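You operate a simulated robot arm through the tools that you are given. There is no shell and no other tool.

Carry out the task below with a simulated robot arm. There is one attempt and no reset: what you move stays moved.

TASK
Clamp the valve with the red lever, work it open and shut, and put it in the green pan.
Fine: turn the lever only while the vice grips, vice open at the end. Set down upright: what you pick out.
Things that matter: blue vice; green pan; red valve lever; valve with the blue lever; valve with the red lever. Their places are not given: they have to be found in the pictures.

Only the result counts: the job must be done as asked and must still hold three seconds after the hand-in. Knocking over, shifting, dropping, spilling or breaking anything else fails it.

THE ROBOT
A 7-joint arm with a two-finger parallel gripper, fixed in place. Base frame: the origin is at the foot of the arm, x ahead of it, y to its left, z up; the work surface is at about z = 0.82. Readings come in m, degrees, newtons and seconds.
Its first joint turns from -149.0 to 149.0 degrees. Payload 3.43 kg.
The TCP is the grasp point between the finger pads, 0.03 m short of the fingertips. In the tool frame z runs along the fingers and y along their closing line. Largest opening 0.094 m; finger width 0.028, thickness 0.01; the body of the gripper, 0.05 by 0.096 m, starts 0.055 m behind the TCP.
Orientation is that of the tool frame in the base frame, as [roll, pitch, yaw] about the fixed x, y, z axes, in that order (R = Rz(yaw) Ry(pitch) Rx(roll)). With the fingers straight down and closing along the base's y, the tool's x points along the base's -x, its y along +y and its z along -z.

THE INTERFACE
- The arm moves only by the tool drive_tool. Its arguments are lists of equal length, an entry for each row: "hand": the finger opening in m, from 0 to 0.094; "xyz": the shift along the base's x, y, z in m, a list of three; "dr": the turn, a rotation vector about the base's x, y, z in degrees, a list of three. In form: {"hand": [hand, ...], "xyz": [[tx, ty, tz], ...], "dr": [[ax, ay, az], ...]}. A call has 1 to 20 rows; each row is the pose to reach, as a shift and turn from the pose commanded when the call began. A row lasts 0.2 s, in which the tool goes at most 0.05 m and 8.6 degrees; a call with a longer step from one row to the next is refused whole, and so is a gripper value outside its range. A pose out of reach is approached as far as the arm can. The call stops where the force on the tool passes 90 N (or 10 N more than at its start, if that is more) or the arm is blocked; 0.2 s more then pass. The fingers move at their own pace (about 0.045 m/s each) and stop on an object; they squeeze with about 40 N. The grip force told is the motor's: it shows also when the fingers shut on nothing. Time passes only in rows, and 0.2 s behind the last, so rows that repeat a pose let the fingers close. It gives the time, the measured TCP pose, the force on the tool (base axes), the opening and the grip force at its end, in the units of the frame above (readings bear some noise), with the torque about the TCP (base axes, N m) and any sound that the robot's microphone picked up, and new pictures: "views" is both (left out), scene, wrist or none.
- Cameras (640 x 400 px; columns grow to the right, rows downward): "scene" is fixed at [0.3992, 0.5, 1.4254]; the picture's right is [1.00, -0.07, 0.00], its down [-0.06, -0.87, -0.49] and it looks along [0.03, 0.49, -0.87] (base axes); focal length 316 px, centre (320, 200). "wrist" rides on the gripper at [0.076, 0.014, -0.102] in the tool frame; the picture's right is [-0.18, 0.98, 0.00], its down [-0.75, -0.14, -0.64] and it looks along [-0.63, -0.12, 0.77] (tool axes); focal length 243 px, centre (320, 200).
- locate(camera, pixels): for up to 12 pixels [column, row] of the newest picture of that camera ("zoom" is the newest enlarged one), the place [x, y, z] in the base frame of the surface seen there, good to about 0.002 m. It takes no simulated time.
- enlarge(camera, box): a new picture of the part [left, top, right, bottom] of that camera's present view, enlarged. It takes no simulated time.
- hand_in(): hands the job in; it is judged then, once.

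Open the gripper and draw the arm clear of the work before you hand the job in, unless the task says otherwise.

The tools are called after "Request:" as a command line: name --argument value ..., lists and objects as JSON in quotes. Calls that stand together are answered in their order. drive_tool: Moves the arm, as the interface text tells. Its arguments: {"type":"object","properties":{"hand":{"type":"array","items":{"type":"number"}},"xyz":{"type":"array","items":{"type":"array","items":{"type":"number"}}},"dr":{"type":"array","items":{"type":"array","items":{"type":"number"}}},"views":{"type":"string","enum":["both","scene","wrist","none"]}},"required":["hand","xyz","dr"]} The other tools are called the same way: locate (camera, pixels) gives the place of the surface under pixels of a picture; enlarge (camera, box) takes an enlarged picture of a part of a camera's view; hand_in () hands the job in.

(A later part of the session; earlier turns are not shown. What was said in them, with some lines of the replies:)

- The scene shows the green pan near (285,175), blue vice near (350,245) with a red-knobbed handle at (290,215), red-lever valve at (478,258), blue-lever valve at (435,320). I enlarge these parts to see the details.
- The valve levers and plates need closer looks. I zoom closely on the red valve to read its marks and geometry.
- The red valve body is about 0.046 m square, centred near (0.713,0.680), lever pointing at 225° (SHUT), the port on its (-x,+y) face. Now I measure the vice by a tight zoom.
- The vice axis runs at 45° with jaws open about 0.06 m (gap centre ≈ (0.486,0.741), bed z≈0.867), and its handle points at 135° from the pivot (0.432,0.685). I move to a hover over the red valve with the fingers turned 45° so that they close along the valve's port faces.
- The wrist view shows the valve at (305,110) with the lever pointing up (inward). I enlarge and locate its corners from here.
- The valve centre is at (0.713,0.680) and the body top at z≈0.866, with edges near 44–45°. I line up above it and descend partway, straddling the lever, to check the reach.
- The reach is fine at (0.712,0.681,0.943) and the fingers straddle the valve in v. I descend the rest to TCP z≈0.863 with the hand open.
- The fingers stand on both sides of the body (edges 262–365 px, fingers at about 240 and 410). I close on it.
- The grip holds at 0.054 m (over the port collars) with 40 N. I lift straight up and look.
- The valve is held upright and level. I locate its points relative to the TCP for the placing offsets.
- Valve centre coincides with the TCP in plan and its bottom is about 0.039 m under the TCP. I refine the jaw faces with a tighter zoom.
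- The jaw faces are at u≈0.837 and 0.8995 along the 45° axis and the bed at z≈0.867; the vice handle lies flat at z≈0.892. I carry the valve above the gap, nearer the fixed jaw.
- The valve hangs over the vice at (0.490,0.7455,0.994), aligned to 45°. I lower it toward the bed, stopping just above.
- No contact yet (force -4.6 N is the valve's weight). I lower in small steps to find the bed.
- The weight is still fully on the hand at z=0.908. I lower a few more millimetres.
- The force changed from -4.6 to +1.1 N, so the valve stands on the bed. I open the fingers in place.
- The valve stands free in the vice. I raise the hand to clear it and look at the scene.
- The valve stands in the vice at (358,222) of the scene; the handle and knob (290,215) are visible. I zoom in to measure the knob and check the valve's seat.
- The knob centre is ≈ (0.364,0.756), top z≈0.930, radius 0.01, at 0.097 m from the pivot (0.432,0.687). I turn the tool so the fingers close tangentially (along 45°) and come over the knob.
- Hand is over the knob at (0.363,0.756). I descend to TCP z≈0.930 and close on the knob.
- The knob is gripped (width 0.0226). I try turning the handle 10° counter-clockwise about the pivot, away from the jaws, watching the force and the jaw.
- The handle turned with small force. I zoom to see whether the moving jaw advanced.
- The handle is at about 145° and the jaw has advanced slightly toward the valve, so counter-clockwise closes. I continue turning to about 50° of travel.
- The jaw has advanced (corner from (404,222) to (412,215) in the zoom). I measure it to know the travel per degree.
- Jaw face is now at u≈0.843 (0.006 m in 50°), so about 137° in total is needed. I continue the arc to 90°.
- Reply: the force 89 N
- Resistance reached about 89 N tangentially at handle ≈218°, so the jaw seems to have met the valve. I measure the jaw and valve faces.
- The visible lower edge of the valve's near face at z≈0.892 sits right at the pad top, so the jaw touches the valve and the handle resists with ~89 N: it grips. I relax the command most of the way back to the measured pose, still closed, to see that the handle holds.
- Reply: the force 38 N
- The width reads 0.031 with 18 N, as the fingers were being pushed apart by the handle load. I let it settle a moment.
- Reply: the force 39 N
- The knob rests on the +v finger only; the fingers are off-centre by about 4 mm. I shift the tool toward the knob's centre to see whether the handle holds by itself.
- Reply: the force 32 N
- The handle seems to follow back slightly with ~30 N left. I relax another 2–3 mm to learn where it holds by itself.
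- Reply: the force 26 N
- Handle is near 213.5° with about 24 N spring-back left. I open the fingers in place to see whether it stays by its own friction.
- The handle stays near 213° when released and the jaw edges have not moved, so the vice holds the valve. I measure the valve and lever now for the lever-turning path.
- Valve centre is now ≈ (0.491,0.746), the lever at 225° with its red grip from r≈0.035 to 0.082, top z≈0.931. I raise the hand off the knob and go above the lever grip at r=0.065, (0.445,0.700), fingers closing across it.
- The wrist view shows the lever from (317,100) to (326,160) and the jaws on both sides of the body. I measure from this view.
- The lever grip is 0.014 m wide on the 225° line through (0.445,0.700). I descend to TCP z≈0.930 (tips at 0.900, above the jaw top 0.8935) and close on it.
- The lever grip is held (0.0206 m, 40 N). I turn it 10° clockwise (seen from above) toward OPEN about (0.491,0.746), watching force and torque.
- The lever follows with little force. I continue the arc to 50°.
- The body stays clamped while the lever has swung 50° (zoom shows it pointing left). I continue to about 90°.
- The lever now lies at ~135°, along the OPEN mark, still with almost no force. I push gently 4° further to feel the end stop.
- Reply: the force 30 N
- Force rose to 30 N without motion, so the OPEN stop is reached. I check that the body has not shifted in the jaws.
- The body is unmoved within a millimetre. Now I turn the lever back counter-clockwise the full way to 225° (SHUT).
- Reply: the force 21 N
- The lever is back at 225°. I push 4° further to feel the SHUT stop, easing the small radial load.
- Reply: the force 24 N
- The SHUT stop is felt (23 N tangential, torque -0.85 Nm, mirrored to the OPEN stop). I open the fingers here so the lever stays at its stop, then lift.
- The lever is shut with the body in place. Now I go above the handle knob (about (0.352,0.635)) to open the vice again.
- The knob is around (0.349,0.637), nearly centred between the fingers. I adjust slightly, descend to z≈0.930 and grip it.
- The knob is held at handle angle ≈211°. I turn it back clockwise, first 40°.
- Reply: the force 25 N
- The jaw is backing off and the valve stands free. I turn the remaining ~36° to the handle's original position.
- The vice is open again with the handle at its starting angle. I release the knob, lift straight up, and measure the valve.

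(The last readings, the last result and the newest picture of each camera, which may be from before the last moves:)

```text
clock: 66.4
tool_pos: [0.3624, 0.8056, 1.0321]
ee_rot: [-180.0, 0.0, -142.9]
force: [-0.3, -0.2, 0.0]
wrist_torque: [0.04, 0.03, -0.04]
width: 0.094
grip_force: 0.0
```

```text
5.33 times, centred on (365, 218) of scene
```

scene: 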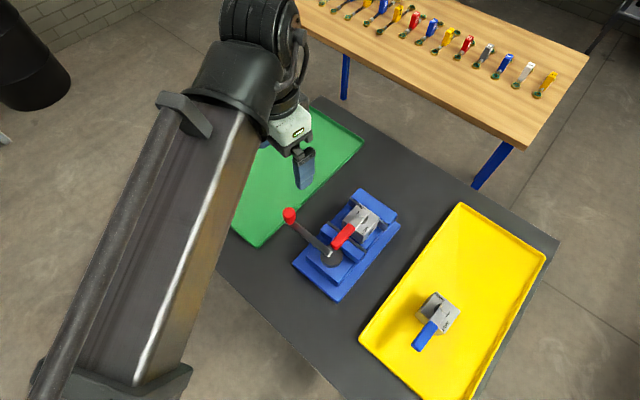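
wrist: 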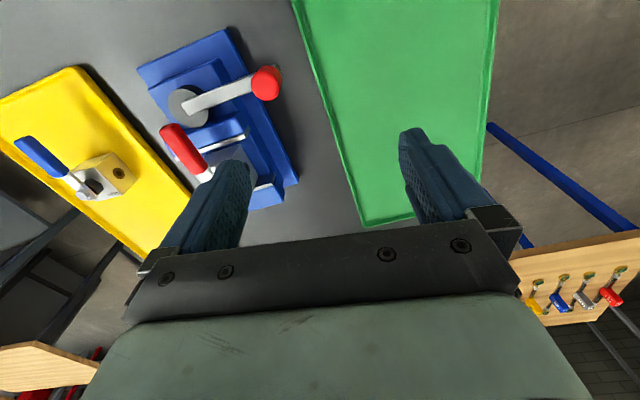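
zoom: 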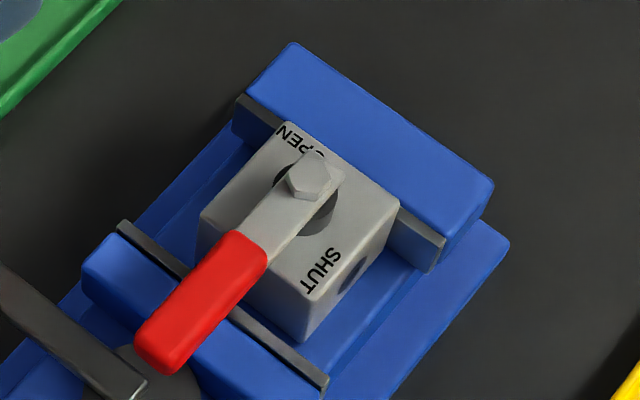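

Request:
locate --camera "zoom" --pixels '[[398, 202], [202, 217], [284, 124], [309, 297], [304, 338], [200, 235], [310, 175], [250, 245], [160, 370], [140, 345], [128, 230], [322, 380]]'

Request:
locate --camera "scene" --pixels '[[258, 245], [300, 108], [362, 143], [270, 210], [260, 190], [280, 180], [300, 170], [320, 150], [240, 215], [300, 200], [330, 165], [290, 150]]'

```text
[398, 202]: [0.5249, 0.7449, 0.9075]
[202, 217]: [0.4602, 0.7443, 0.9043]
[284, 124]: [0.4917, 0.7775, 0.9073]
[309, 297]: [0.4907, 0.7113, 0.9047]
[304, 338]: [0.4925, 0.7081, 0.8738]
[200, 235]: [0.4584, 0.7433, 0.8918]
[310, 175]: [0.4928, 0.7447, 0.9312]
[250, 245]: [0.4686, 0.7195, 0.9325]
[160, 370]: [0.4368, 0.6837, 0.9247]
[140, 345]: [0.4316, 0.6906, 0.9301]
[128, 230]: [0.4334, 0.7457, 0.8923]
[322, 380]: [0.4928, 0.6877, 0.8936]
```

```text
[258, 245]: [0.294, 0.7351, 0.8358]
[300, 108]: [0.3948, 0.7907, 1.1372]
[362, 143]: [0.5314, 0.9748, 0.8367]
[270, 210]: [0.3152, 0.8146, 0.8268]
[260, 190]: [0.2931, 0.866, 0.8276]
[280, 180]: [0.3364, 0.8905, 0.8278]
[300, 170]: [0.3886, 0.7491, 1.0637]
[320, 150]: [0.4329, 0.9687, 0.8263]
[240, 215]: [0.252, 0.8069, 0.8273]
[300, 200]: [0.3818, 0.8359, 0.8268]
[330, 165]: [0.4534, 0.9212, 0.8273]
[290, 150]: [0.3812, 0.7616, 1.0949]
```

The valve stands free at (0.492,0.7445) with its edges at 45°. The green pan floor is at z≈0.827 and a spot at (0.315,0.873) is well inside it. I go above the valve with the fingers turned back to close along the port faces.

Request:
drive_tool --hand '[0.094, 0.094, 0.094, 0.094, 0.094, 0.094, 0.094, 0.094, 0.094]' --xyz '[[0.02, -0.009, 0], [0.04, -0.018, 0], [0.06, -0.028, 0], [0.08, -0.037, 0], [0.1, -0.047, 0], [0.115, -0.054, 0], [0.1287, -0.0605, 0], [0.1287, -0.0605, -0.02], [0.1287, -0.0605, -0.02]]' --dr '[[0, 0, 2], [0, 0, 4], [0, 0, 6], [0, 0, 7.9], [0, 0, 7.9], [0, 0, 7.9], [0, 0, 7.9], [0, 0, 7.9], [0, 0, 7.9]]'

Request:
locate --camera "wrist" --pixels '[[320, 170]]'

```text
clock: 68.4
tool_pos: [0.4923, 0.7439, 1.0093]
ee_rot: [-179.9, 0.1, -135.2]
force: [0.0, -0.2, 0.8]
wrist_torque: [-0.05, -0.01, -0.01]
width: 0.0943
grip_force: 0.0
```

scene: 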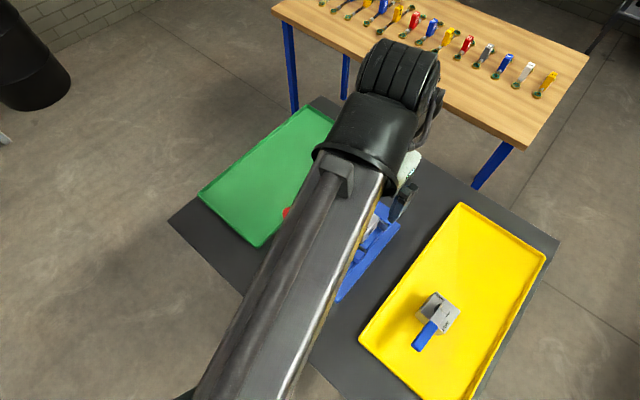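
wrist: 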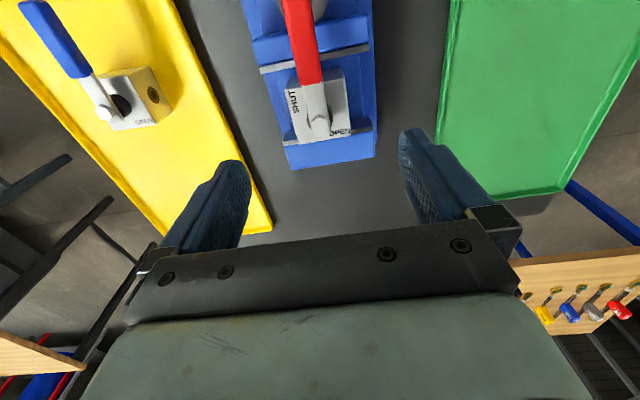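

```text
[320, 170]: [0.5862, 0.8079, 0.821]
```

The hand is straight over the valve at (0.492,0.744). I descend between the jaws to TCP z≈0.906 and close on the body.

Request:
drive_tool --hand '[0.094, 0.094, 0.094, 0.094, 0.094, 0.094, 0.094, 0.094, 0.08, 0.06, 0.04, 0.03, 0.03, 0.03, 0.03, 0.03]' --xyz '[[0, 0, -0.015], [0, 0, -0.03], [0, 0, -0.045], [0, 0, -0.06], [0, 0, -0.075], [0, 0, -0.09], [0, 0, -0.1], [0, 0, -0.1035], [0, 0, -0.1035], [0, 0, -0.1035], [0, 0, -0.1035], [0, 0, -0.1035], [0, 0, -0.1035], [0, 0, -0.1035], [0, 0, -0.1035], [0, 0, -0.1035]]' --dr '[[0, 0, 0], [0, 0, 0], [0, 0, 0], [0, 0, 0], [0, 0, 0], [0, 0, 0], [0, 0, 0], [0, 0, 0], [0, 0, 0], [0, 0, 0], [0, 0, 0], [0, 0, 0], [0, 0, 0], [0, 0, 0], [0, 0, 0], [0, 0, 0]]'

```text
clock: 71.8
tool_pos: [0.4922, 0.7441, 0.906]
ee_rot: [180.0, 0.0, -135.2]
force: [-0.8, 1.7, 0.6]
wrist_torque: [0.08, 0.0, -0.02]
width: 0.054
grip_force: 39.6
```

scene: 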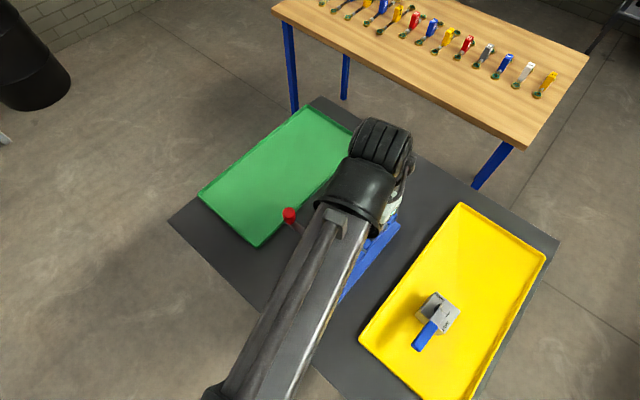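
wrist: 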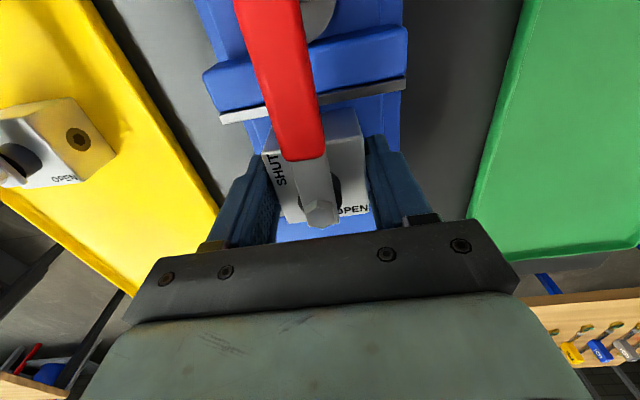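

The valve body is gripped (0.054 m, 40 N). I lift straight out of the jaws and carry it over the green pan at (0.315,0.873).

Request:
drive_tool --hand '[0.03, 0.03, 0.03, 0.03, 0.03, 0.03, 0.03, 0.03, 0.03, 0.03, 0.03, 0.03, 0.03, 0.03, 0.03, 0.03, 0.03]' --xyz '[[0, 0, 0.008], [0, 0, 0.02], [0, 0, 0.04], [0, 0, 0.06], [0, 0, 0.08], [0, 0, 0.1], [0, 0, 0.11], [-0.015, 0.011, 0.11], [-0.035, 0.025, 0.11], [-0.058, 0.042, 0.11], [-0.081, 0.059, 0.11], [-0.104, 0.0755, 0.11], [-0.127, 0.092, 0.11], [-0.147, 0.1067, 0.11], [-0.165, 0.12, 0.11], [-0.177, 0.1285, 0.11], [-0.177, 0.1285, 0.11]]' --dr '[[0, 0, 0], [0, 0, 0], [0, 0, 0], [0, 0, 0], [0, 0, 0], [0, 0, 0], [0, 0, 0], [0, 0, 0], [0, 0, 0], [0, 0, 0], [0, 0, 0], [0, 0, 0], [0, 0, 0], [0, 0, 0], [0, 0, 0], [0, 0, 0], [0, 0, 0]]'

```text
clock: 75.4
tool_pos: [0.3163, 0.8727, 1.0163]
ee_rot: [179.9, 0.0, -135.2]
force: [-0.1, 0.4, -5.0]
wrist_torque: [0.03, -0.03, 0.01]
width: 0.0542
grip_force: 39.9
```

scene: 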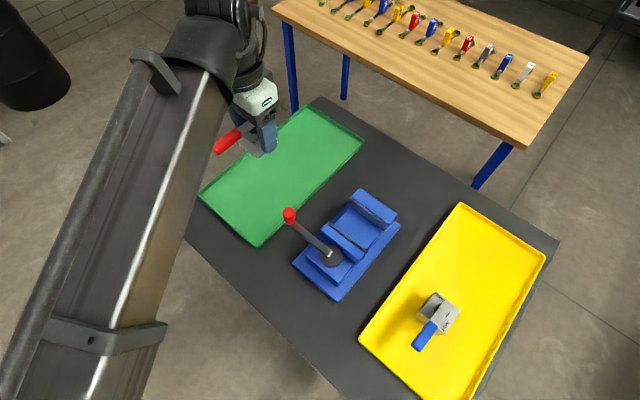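
wrist: 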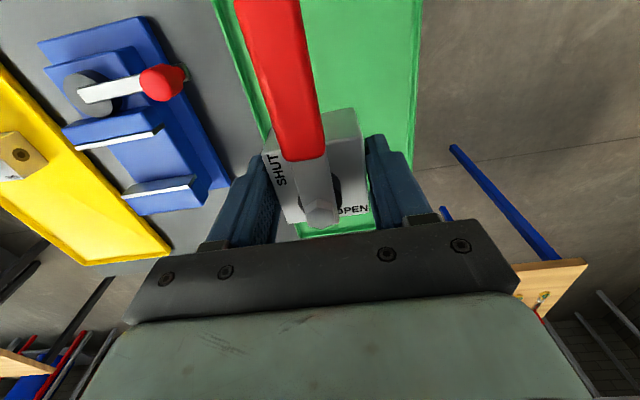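

The valve is over the pan, and its rims at (245,60) and (420,60) px are on both sides. I check those rim places and the floor before lowering.

Request:
locate --camera "wrist" --pixels '[[236, 60], [262, 125], [421, 60], [413, 120], [380, 70], [320, 232], [395, 30]]'

Request:
drive_tool --hand '[0.03, 0.03, 0.03, 0.03, 0.03, 0.03, 0.03, 0.03, 0.03, 0.03]' --xyz '[[0, 0, -0.015], [0, 0, -0.03], [0, 0, -0.05], [0, 0, -0.07], [0, 0, -0.09], [0, 0, -0.11], [0, 0, -0.125], [0, 0, -0.135], [0, 0, -0.142], [0, 0, -0.142]]' --dr '[[0, 0, 0], [0, 0, 0], [0, 0, 0], [0, 0, 0], [0, 0, 0], [0, 0, 0], [0, 0, 0], [0, 0, 0], [0, 0, 0], [0, 0, 0]]'

```text
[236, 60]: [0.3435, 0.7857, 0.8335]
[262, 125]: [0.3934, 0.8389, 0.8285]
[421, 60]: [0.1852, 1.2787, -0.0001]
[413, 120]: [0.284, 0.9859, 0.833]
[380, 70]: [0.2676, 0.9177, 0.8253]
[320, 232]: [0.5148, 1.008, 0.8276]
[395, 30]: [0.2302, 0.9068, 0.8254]
```

```text
clock: 77.6
tool_pos: [0.318, 0.8738, 0.8759]
ee_rot: [-180.0, 0.0, -135.2]
force: [-0.2, 1.1, -4.8]
wrist_torque: [-0.01, -0.04, 0.03]
width: 0.054
grip_force: 40.2
```

scene: 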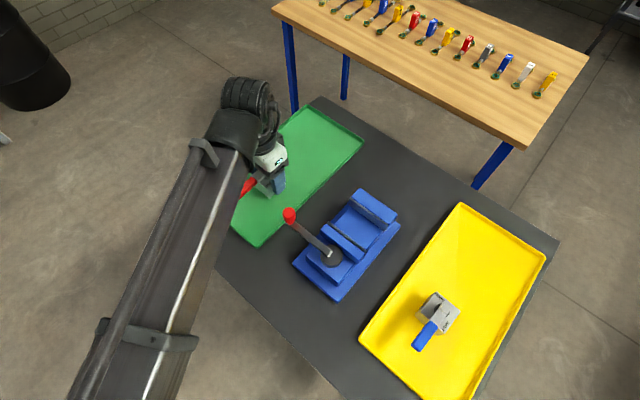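
wrist: 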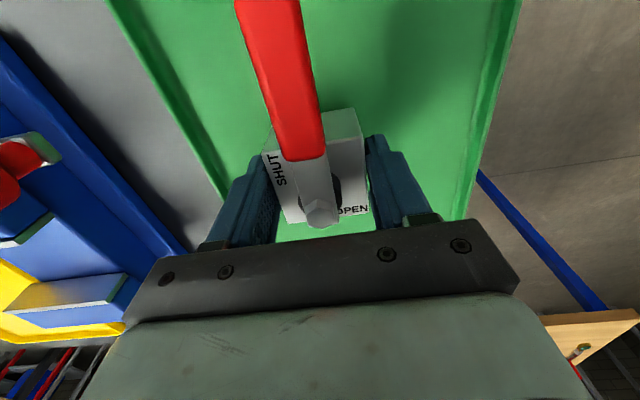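

The valve bottom is about 1 cm over the pan floor, the weight still on the hand. I lower in small steps until it touches.

Request:
drive_tool --hand '[0.03, 0.03, 0.03, 0.03, 0.03]' --xyz '[[0, 0, -0.002], [0, 0, -0.004], [0, 0, -0.006], [0, 0, -0.0075], [0, 0, -0.0075]]' --dr '[[0, 0, 0], [0, 0, 0], [0, 0, 0], [0, 0, 0], [0, 0, 0]]' --views "none"

```text
clock: 78.8
tool_pos: [0.3159, 0.8736, 0.8678]
ee_rot: [180.0, 0.1, -135.2]
force: [0.6, -0.7, -5.0]
wrist_torque: [0.01, 0.01, 0.04]
width: 0.0544
grip_force: 39.9
```

Still hanging (‑5 N) at z=0.868. I lower 3 mm more.

Request:
drive_tool --hand '[0.03, 0.03, 0.03, 0.03]' --xyz '[[0, 0, -0.001], [0, 0, -0.002], [0, 0, -0.003], [0, 0, -0.003]]' --dr '[[0, 0, 0], [0, 0, 0], [0, 0, 0], [0, 0, 0]]' --views "none"

```text
clock: 79.8
tool_pos: [0.3159, 0.8733, 0.8657]
ee_rot: [-180.0, 0.1, -135.2]
force: [3.2, 2.5, 12.7]
wrist_torque: [-0.29, 0.09, 0.01]
width: 0.0542
grip_force: 39.7
```

Contact is made (+12.7 N). I ease up 1 mm and open the fingers, then rise straight up.

Request:
drive_tool --hand '[0.03, 0.06, 0.075, 0.094, 0.094, 0.094, 0.094, 0.094, 0.094, 0.094, 0.094, 0.094]' --xyz '[[0, 0, 0.0012], [0, 0, 0.0012], [0, 0, 0.0012], [0, 0, 0.0012], [0, 0, 0.0012], [0, 0, 0.01], [0, 0, 0.025], [0, 0, 0.045], [0, 0, 0.07], [0, 0, 0.1], [0, 0, 0.13], [0, 0, 0.13]]' --dr '[[0, 0, 0], [0, 0, 0], [0, 0, 0], [0, 0, 0], [0, 0, 0], [0, 0, 0], [0, 0, 0], [0, 0, 0], [0, 0, 0], [0, 0, 0], [0, 0, 0], [0, 0, 0]]'

```text
clock: 82.4
tool_pos: [0.3152, 0.8721, 0.9942]
ee_rot: [180.0, 0.0, -135.2]
force: [0.2, -0.9, 0.8]
wrist_torque: [0.0, -0.05, -0.02]
width: 0.0939
grip_force: 0.1
```

scene: 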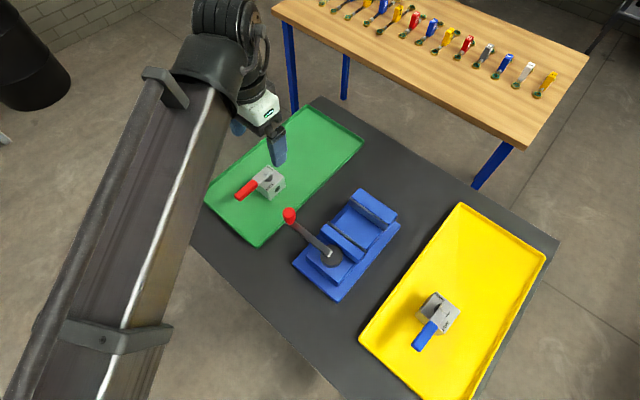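
wrist: 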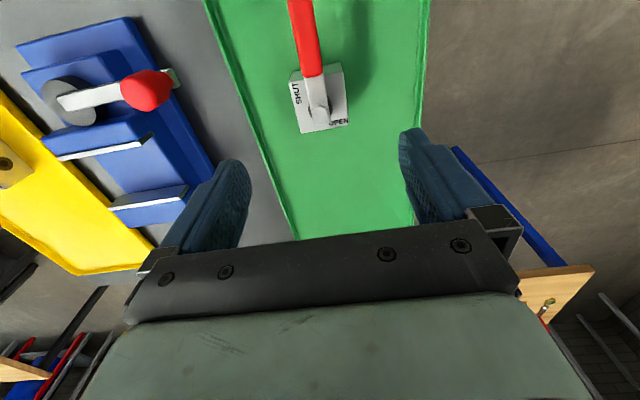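

The valve stands upright in the green pan, the lever at SHUT. I raise the arm well clear and check the whole scene.

Request:
drive_tool --hand '[0.094, 0.094, 0.094, 0.094, 0.094, 0.094, 0.094, 0.094]' --xyz '[[0, 0, 0.03], [0, 0, 0.06], [0, 0, 0.09], [-0.01, -0.03, 0.12], [-0.02, -0.06, 0.13], [-0.04, -0.09, 0.13], [-0.05, -0.12, 0.13], [-0.05, -0.12, 0.13]]' --dr '[[0, 0, 0], [0, 0, 0], [0, 0, 0], [0, 0, 0], [0, 0, 0], [0, 0, 0], [0, 0, 0], [0, 0, 0]]'

Request:
enlarge --camera "scene" --box '[190, 100, 410, 310]'

```text
clock: 84.2
tool_pos: [0.2653, 0.7541, 1.1249]
ee_rot: [180.0, 0.0, -135.2]
force: [-0.3, 0.5, 0.2]
wrist_torque: [0.03, 0.0, 0.0]
width: 0.0943
grip_force: 0.1
```

scene: 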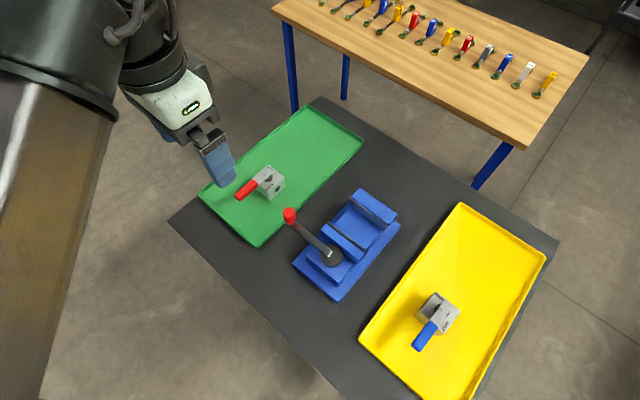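
wrist: 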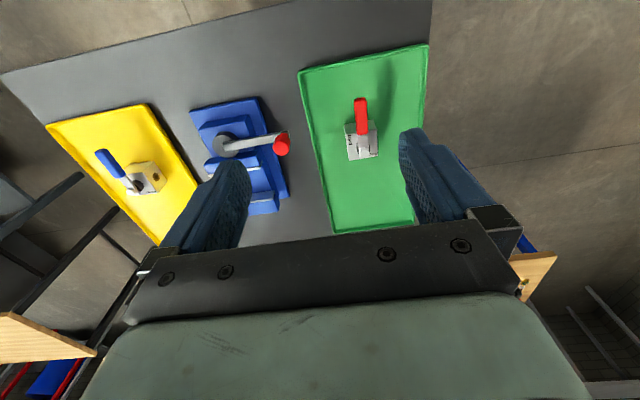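

```text
1.90 times, centred on (300, 205) of scene
```

zoom: 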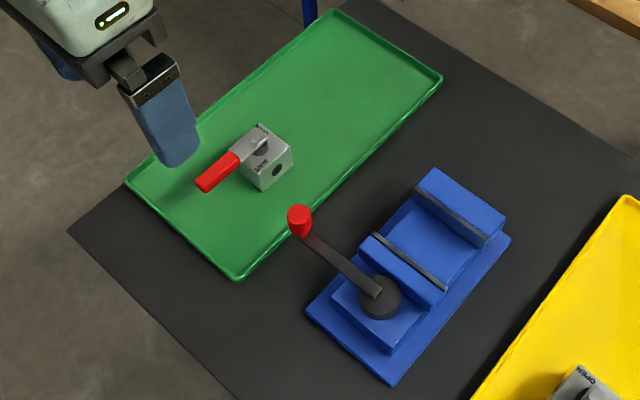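

All looks right: valve upright in the pan, vice open with its handle in the starting position, blue valve untouched. A last measure of the lever's angle relative to the body confirms SHUT.

Request:
enlarge --camera "scene" --box '[225, 150, 300, 215]'

```text
6.15 times, centred on (262, 182) of scene
```

zoom: 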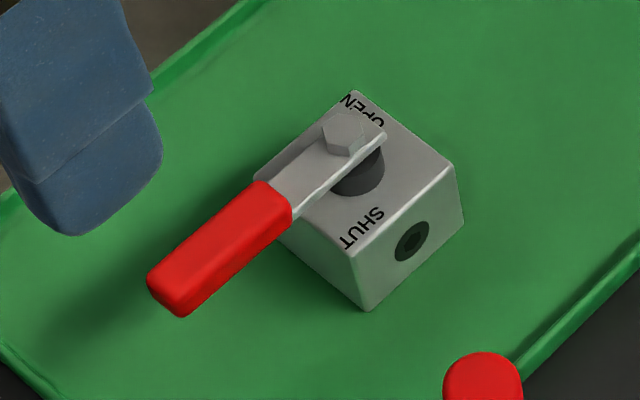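

The lever runs parallel to the SHUT mark and square to the ports, the valve stands flat on the pan floor, the gripper is open and clear. I hand the job in.

Request:
hand_in

```text
The job is handed in.
```

The red-lever valve is in the green pan, upright with its lever at SHUT. The job is handed in, but I got no verdict back.

- **Clamping:** I set the valve in the blue vice and turned the handle until it resisted at about 89 N. Once I let go, the handle eased back roughly 8° and then held. The valve body stayed within about a millimetre while I turned the lever.
- **Working the lever:** I turned it from SHUT to the OPEN stop and back to the SHUT stop. Both stops were felt as a rise in force, and the lever was only turned while the vice gripped.
- **Finish:** The vice is open with its handle back at its starting angle. The blue-lever valve was not touched. The gripper is open and the arm is clear of the work.
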